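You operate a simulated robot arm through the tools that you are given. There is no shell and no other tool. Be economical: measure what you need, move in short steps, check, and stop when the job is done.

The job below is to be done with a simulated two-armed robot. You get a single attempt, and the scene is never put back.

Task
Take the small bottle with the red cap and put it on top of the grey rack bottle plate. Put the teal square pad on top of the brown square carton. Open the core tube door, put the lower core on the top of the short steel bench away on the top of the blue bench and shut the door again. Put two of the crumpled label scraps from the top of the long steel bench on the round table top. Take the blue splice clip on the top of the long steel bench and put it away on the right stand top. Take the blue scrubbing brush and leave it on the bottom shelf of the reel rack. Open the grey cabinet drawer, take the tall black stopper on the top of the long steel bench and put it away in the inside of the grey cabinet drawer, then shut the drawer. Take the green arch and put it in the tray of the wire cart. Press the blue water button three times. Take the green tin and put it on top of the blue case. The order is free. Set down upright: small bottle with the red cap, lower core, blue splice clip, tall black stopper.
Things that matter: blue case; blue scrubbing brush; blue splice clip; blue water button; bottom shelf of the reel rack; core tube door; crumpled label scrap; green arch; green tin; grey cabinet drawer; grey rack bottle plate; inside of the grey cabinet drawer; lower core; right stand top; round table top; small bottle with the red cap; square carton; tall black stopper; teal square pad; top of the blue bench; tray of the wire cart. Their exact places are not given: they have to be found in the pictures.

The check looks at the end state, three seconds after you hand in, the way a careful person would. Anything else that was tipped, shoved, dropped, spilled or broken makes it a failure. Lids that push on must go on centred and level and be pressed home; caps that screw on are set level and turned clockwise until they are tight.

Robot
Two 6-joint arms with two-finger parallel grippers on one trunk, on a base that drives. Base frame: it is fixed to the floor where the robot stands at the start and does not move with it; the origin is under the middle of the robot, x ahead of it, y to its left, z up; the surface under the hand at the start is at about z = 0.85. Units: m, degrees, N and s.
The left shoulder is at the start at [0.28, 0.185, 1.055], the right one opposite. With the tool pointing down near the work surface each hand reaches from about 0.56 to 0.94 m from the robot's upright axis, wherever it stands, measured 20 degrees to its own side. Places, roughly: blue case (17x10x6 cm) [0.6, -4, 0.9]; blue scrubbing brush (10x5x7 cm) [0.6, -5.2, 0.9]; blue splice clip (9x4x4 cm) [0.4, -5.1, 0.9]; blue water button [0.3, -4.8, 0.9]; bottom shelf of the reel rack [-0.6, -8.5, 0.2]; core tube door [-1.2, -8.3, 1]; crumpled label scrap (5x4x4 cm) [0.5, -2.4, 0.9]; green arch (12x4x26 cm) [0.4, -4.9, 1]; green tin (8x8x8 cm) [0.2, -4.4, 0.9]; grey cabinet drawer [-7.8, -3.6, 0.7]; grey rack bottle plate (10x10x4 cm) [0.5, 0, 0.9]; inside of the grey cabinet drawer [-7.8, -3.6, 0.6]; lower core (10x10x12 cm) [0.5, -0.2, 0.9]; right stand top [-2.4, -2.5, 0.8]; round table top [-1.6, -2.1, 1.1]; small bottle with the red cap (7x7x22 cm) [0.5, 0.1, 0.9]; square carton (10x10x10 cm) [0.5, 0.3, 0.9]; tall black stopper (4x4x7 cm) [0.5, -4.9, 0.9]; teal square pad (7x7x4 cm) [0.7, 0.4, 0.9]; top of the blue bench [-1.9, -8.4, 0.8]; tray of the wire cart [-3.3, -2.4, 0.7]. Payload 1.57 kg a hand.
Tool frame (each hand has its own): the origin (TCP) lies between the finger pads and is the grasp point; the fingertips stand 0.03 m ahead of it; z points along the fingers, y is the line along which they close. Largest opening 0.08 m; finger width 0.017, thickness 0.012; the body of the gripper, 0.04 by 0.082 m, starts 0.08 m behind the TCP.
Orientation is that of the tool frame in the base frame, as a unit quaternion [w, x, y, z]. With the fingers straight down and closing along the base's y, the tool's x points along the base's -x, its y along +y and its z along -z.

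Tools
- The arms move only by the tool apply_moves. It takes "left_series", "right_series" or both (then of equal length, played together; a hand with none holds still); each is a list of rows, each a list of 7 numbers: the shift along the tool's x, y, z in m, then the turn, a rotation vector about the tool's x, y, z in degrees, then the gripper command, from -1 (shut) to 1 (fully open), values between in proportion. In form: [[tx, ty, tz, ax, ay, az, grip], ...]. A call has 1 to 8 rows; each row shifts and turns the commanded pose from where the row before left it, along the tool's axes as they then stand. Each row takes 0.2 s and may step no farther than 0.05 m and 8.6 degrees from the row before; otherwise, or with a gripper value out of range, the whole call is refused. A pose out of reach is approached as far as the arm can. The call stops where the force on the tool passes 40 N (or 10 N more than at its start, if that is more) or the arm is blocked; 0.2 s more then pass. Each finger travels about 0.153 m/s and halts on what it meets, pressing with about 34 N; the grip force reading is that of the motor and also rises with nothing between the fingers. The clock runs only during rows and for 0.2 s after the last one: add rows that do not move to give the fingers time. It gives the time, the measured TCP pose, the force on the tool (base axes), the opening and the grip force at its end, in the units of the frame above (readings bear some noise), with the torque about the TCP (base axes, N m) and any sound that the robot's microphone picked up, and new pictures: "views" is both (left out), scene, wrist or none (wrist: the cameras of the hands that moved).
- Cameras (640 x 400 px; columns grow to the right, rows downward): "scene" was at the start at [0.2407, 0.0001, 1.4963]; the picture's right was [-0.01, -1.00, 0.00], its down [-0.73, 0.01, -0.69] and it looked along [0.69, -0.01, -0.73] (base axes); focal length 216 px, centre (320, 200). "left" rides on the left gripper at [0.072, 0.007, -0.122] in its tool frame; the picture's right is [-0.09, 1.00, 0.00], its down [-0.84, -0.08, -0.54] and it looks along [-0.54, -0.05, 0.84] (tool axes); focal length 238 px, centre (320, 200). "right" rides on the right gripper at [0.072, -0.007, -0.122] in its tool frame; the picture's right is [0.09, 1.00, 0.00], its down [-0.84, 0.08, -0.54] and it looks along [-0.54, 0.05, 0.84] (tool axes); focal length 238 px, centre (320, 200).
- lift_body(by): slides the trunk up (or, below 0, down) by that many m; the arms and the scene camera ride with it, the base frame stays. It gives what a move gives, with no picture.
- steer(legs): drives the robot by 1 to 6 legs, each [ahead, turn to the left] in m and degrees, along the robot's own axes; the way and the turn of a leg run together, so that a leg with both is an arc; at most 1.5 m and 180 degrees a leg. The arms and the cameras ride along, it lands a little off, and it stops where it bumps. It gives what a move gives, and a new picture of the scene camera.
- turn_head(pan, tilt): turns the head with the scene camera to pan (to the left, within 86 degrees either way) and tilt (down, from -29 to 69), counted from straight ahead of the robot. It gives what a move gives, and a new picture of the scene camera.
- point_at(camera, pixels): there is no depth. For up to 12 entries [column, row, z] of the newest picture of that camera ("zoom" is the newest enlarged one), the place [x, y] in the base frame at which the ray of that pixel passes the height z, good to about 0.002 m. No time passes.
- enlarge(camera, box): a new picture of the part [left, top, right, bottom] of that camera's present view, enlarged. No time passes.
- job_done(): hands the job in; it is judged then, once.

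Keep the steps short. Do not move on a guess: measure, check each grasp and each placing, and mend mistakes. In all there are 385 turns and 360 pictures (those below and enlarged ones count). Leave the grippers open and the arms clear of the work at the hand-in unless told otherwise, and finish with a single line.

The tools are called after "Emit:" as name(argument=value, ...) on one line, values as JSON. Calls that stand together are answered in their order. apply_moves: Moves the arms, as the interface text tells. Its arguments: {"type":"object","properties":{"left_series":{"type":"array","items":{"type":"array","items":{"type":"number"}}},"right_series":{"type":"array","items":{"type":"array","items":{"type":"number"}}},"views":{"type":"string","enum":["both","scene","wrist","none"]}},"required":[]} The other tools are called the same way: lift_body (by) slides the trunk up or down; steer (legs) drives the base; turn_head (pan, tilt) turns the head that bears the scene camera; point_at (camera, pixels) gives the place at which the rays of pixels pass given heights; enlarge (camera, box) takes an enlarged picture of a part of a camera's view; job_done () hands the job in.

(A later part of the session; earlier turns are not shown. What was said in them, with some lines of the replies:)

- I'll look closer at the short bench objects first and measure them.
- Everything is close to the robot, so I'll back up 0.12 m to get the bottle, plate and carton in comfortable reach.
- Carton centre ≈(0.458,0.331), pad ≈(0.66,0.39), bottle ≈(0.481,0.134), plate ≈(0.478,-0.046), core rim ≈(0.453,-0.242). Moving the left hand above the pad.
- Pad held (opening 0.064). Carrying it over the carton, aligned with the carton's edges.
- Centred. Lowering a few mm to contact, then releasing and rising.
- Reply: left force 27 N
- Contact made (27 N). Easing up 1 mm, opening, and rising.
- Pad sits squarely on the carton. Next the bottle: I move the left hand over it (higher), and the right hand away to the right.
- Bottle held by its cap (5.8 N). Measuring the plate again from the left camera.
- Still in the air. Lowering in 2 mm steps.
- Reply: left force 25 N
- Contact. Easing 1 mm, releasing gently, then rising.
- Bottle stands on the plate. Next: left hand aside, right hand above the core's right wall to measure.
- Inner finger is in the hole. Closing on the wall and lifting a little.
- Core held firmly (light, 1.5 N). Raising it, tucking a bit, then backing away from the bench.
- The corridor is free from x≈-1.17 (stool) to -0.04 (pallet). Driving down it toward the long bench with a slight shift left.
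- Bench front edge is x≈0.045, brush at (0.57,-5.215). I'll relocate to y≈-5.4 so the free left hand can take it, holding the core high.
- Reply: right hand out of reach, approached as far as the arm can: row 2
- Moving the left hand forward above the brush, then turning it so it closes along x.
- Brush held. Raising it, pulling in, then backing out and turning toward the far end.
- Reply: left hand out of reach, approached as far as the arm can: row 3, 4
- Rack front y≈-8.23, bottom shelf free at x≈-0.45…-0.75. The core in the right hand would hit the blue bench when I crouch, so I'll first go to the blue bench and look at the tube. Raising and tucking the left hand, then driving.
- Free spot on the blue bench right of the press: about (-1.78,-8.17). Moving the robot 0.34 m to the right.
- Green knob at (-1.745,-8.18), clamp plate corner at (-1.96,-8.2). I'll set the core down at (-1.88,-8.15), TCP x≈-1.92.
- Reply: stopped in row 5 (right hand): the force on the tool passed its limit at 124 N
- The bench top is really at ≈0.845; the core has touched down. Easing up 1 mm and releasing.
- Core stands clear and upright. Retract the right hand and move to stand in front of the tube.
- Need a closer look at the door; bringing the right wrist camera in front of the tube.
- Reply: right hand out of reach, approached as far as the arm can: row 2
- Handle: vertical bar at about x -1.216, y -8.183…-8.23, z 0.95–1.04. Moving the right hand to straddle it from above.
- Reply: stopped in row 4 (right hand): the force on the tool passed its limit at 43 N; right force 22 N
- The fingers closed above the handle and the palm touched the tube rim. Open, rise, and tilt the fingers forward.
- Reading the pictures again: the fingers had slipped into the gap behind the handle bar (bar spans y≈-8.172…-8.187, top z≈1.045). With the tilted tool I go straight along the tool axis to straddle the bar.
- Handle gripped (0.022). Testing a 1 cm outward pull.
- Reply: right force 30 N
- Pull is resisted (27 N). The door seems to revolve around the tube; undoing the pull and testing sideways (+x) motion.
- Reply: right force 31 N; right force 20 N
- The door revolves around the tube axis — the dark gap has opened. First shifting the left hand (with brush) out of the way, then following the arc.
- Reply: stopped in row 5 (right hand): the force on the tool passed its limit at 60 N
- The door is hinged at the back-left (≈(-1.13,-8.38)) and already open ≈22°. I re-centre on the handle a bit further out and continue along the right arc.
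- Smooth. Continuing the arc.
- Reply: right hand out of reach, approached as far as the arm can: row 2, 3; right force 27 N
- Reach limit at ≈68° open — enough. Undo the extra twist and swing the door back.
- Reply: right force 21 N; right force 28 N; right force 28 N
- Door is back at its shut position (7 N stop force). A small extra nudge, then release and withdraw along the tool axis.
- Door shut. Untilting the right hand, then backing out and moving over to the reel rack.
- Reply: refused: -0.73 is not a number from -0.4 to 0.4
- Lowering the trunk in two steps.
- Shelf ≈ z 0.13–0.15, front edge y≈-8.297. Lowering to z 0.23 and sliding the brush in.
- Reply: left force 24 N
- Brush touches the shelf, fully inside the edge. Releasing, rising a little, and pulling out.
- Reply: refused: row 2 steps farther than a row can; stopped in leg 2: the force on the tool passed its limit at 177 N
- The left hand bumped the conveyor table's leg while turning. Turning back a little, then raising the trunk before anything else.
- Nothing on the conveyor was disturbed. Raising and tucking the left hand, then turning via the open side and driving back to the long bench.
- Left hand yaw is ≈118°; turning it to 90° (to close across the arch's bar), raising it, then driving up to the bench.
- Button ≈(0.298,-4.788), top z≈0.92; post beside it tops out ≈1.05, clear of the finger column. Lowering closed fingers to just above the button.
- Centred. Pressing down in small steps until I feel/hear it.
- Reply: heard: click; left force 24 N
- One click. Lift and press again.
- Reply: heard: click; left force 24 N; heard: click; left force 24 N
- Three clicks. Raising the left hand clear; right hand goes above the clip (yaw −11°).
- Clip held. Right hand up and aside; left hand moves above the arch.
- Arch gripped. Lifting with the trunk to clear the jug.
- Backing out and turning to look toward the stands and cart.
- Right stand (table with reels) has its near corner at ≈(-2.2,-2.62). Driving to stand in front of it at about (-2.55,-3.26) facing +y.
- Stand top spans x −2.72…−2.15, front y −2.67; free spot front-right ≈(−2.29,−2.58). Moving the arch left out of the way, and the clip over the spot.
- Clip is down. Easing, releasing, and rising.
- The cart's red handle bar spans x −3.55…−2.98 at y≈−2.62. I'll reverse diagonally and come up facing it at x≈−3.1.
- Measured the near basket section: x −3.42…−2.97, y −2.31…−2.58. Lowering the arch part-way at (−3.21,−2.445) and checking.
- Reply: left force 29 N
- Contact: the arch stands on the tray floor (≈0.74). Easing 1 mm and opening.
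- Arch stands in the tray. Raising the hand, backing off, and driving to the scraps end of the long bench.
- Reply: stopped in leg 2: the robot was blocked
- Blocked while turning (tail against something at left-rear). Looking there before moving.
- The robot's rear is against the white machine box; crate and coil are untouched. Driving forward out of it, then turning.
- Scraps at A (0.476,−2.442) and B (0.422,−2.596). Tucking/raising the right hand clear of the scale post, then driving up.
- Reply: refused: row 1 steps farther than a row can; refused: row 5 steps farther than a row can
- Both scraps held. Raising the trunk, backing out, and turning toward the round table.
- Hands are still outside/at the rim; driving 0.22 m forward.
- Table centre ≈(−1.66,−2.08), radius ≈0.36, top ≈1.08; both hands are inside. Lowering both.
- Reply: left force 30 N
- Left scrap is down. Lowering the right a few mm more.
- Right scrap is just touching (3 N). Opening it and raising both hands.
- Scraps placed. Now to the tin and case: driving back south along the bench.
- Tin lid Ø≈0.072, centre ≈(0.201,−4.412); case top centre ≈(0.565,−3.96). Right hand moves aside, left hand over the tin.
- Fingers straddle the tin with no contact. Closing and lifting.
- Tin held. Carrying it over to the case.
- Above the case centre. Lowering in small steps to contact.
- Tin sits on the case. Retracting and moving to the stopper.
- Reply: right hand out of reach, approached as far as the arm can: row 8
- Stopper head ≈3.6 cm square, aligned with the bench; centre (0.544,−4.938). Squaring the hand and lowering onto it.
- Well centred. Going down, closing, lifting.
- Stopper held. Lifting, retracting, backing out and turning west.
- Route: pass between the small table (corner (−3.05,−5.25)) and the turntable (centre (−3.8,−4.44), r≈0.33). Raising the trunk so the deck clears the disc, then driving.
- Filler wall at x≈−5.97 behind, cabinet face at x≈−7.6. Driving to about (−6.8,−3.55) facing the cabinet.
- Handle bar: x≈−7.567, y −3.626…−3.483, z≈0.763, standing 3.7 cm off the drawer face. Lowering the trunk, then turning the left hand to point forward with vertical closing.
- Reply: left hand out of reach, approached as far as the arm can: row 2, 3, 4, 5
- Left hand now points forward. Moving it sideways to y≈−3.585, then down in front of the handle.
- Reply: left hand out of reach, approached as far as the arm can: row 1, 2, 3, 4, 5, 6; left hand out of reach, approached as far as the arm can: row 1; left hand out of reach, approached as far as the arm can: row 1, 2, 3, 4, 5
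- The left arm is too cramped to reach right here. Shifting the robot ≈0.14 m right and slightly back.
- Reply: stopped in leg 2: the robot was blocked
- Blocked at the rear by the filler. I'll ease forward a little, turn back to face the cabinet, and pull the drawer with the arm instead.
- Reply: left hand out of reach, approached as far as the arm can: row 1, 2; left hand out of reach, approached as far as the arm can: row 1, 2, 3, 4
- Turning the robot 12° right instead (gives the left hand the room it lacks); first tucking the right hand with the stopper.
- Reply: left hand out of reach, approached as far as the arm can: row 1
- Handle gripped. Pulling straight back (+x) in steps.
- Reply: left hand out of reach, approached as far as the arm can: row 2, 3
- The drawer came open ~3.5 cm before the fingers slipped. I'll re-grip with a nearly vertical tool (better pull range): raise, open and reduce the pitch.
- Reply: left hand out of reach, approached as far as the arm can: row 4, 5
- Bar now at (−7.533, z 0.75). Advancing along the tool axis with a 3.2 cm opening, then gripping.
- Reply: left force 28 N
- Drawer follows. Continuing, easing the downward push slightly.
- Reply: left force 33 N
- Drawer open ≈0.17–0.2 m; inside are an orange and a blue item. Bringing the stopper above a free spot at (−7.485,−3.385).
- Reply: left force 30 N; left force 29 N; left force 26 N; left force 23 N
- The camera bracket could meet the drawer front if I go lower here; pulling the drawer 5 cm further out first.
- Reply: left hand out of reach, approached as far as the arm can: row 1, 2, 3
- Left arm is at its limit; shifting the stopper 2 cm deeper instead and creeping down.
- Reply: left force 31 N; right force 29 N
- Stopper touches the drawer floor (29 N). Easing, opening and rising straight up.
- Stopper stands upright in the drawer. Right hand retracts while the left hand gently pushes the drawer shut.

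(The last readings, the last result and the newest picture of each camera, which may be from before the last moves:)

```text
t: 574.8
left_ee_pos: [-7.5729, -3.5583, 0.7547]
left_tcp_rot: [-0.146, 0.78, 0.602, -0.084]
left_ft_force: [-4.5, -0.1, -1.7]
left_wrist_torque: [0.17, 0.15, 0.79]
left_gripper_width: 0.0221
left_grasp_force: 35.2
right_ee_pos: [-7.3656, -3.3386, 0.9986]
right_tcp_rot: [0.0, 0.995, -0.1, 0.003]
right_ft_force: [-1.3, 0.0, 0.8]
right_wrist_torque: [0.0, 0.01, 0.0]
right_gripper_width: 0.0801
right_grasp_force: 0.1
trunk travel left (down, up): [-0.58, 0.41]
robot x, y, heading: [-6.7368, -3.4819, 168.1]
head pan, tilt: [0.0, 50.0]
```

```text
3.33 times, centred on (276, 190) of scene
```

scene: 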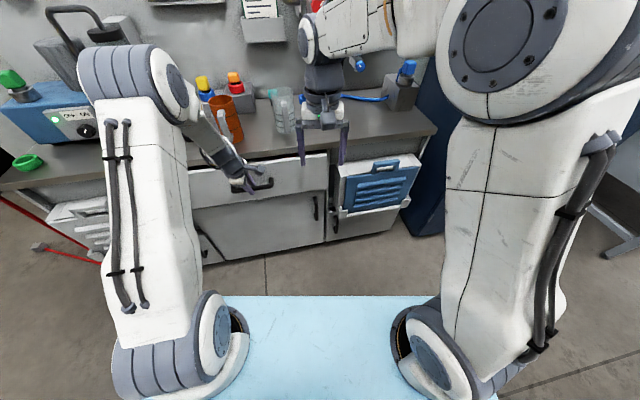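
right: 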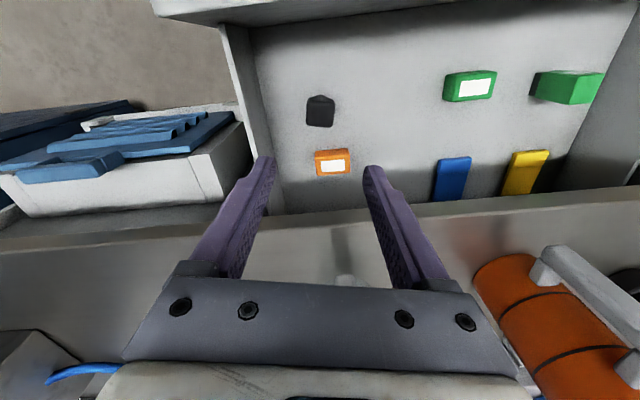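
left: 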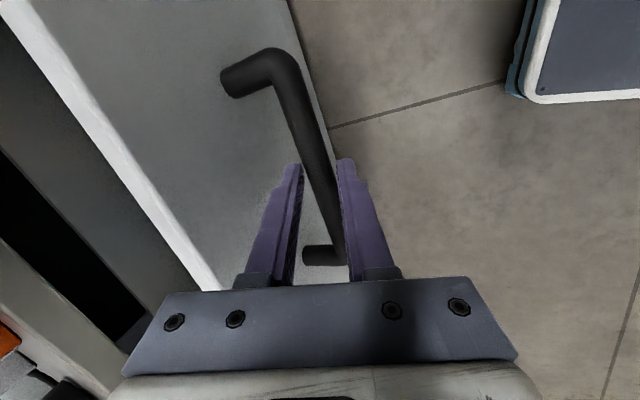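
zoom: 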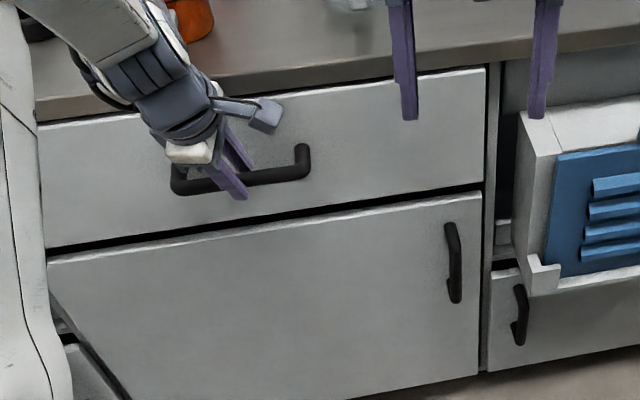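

Looks shut; a final push to feel the stop.

Emit:
apply_moves(left_series=[[-0.001, -0.0037, 0.0012, 0, 0, 0, -1], [-0.001, -0.0037, 0.0012, 0, 0, 0, -1], [0, 0, 0, 0, 0, 0, -1]], views="none")

```text
t: 575.7
left_ee_pos: [-7.5756, -3.5591, 0.7544]
left_tcp_rot: [-0.143, 0.781, 0.603, -0.078]
left_ft_force: [13.2, -1.1, 16.4]
left_wrist_torque: [0.38, -0.17, 0.67]
left_gripper_width: 0.0224
left_grasp_force: 34.3
right_ee_pos: [-7.3673, -3.3374, 0.9979]
right_tcp_rot: [0.001, 0.995, -0.098, 0.002]
right_ft_force: [-0.1, -0.3, 0.0]
right_wrist_torque: [-0.01, -0.03, -0.01]
right_gripper_width: 0.0801
right_grasp_force: 0.0
trunk travel left (down, up): [-0.58, 0.41]
robot x, y, heading: [-6.7329, -3.4774, 167.9]
head pan, tilt: [0.0, 50.0]
stopped in row 3 (left hand): the force on the tool passed its limit at 41 N (the readings are from after the stop); the commanded pose is now the measured one
```

Drawer is at its stop. Releasing the handle slightly and withdrawing along the tool axis.

Emit:
apply_moves(left_series=[[0, 0, 0, 0, 0, 0, -0.15], [0, 0, 0, 0, 0, 0, -0.15], [0, 0, -0.02, 0, 0, 0, -0.15], [0, 0, -0.03, 0, 0, 0, -0.15], [0, 0, -0.04, 0, 0, 0, -0.15], [0, 0, -0.05, 0, 0, 0, 1], [0, 0, -0.05, 0, 0, 0, 1]], views="both")

Emit:
enlarge(camera="scene", box=[180, 130, 372, 250])

```text
t: 577.3
left_ee_pos: [-7.5203, -3.5841, 0.933]
left_tcp_rot: [-0.141, 0.781, 0.603, -0.078]
left_ft_force: [-0.1, 0.3, -0.6]
left_wrist_torque: [0.02, 0.01, -0.03]
left_gripper_width: 0.0802
left_grasp_force: 0.1
right_ee_pos: [-7.3669, -3.3384, 0.997]
right_tcp_rot: [0.0, 0.995, -0.099, 0.004]
right_ft_force: [0.3, 0.4, 0.2]
right_wrist_torque: [0.01, -0.04, 0.0]
right_gripper_width: 0.0801
right_grasp_force: 0.0
trunk travel left (down, up): [-0.58, 0.41]
robot x, y, heading: [-6.7334, -3.4798, 168.0]
head pan, tilt: [0.0, 50.0]
```

scene: 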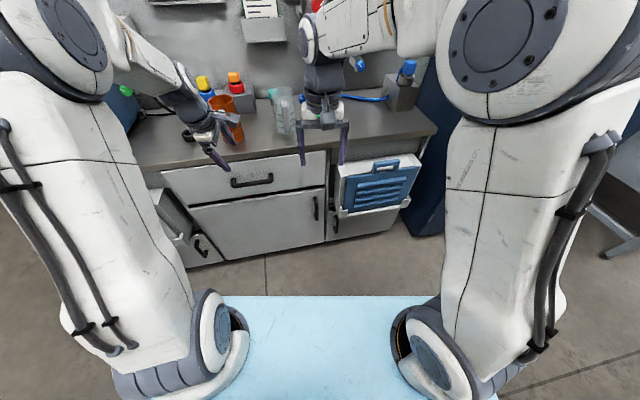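
left: 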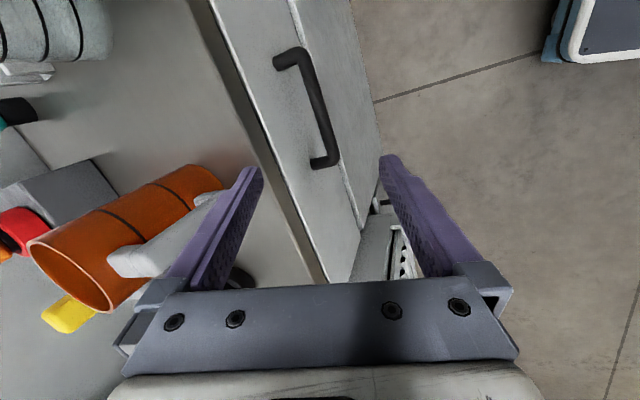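

```text
3.33 times, centred on (276, 190) of scene
```

zoom: 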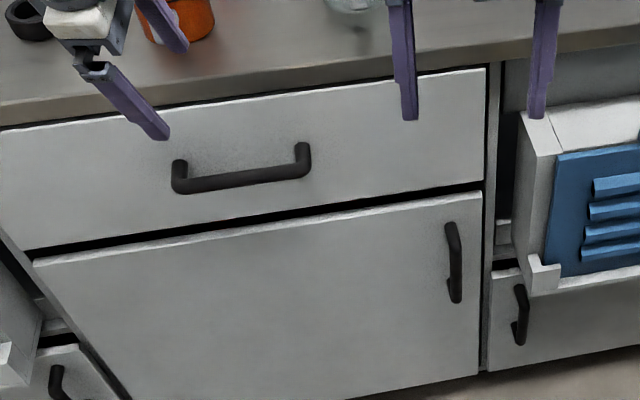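

Drawer is shut and nothing on the counter moved. Pulling both hands clear.

Emit:
apply_moves(left_series=[[0, 0.035, -0.02, 0, 0, 0, 1], [0, 0.03, -0.03, 0, 0, 0, 1], [0, 0.02, -0.04, 0, 0, 0, 1]], right_series=[[0.02, 0, -0.03, 0, 0, 0, 1], [0.02, 0, -0.03, 0, 0, 0, 1], [0, 0, 0, 0, 0, 0, 1]], views="scene")

```text
t: 578.1
left_ee_pos: [-7.4153, -3.6138, 0.9918]
left_tcp_rot: [-0.142, 0.782, 0.602, -0.078]
left_ft_force: [1.0, -0.1, 0.1]
left_wrist_torque: [-0.01, 0.0, 0.0]
left_gripper_width: 0.08
left_grasp_force: 0.1
right_ee_pos: [-7.3278, -3.3454, 1.0585]
right_tcp_rot: [0.0, 0.995, -0.099, 0.003]
right_ft_force: [-1.2, 0.5, -0.4]
right_wrist_torque: [0.02, -0.04, 0.0]
right_gripper_width: 0.08
right_grasp_force: 0.0
trunk travel left (down, up): [-0.58, 0.41]
robot x, y, heading: [-6.7307, -3.482, 167.9]
head pan, tilt: [0.0, 50.0]
```

scene: 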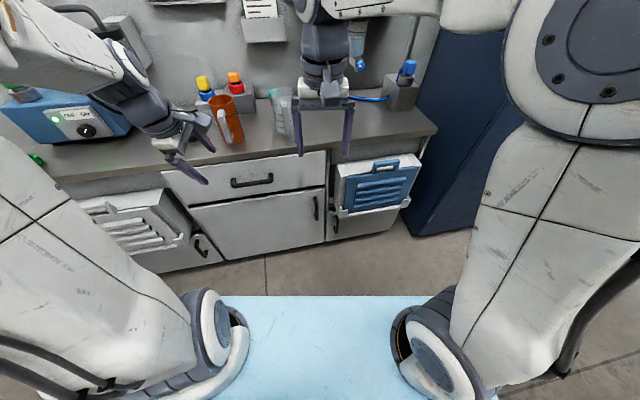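

All tasks are placed and checked; the drawer is shut and both hands are open and clear, so I'm handing in.

Emit:
job_done()

```text
The job is handed in.
```

All ten tasks are done and handed in; the core was set on the blue bench before the tube door was opened and shut, and the robot bumped a conveyor-table leg, a white machine box and something behind it by the filler machine, with nothing seen knocked over.
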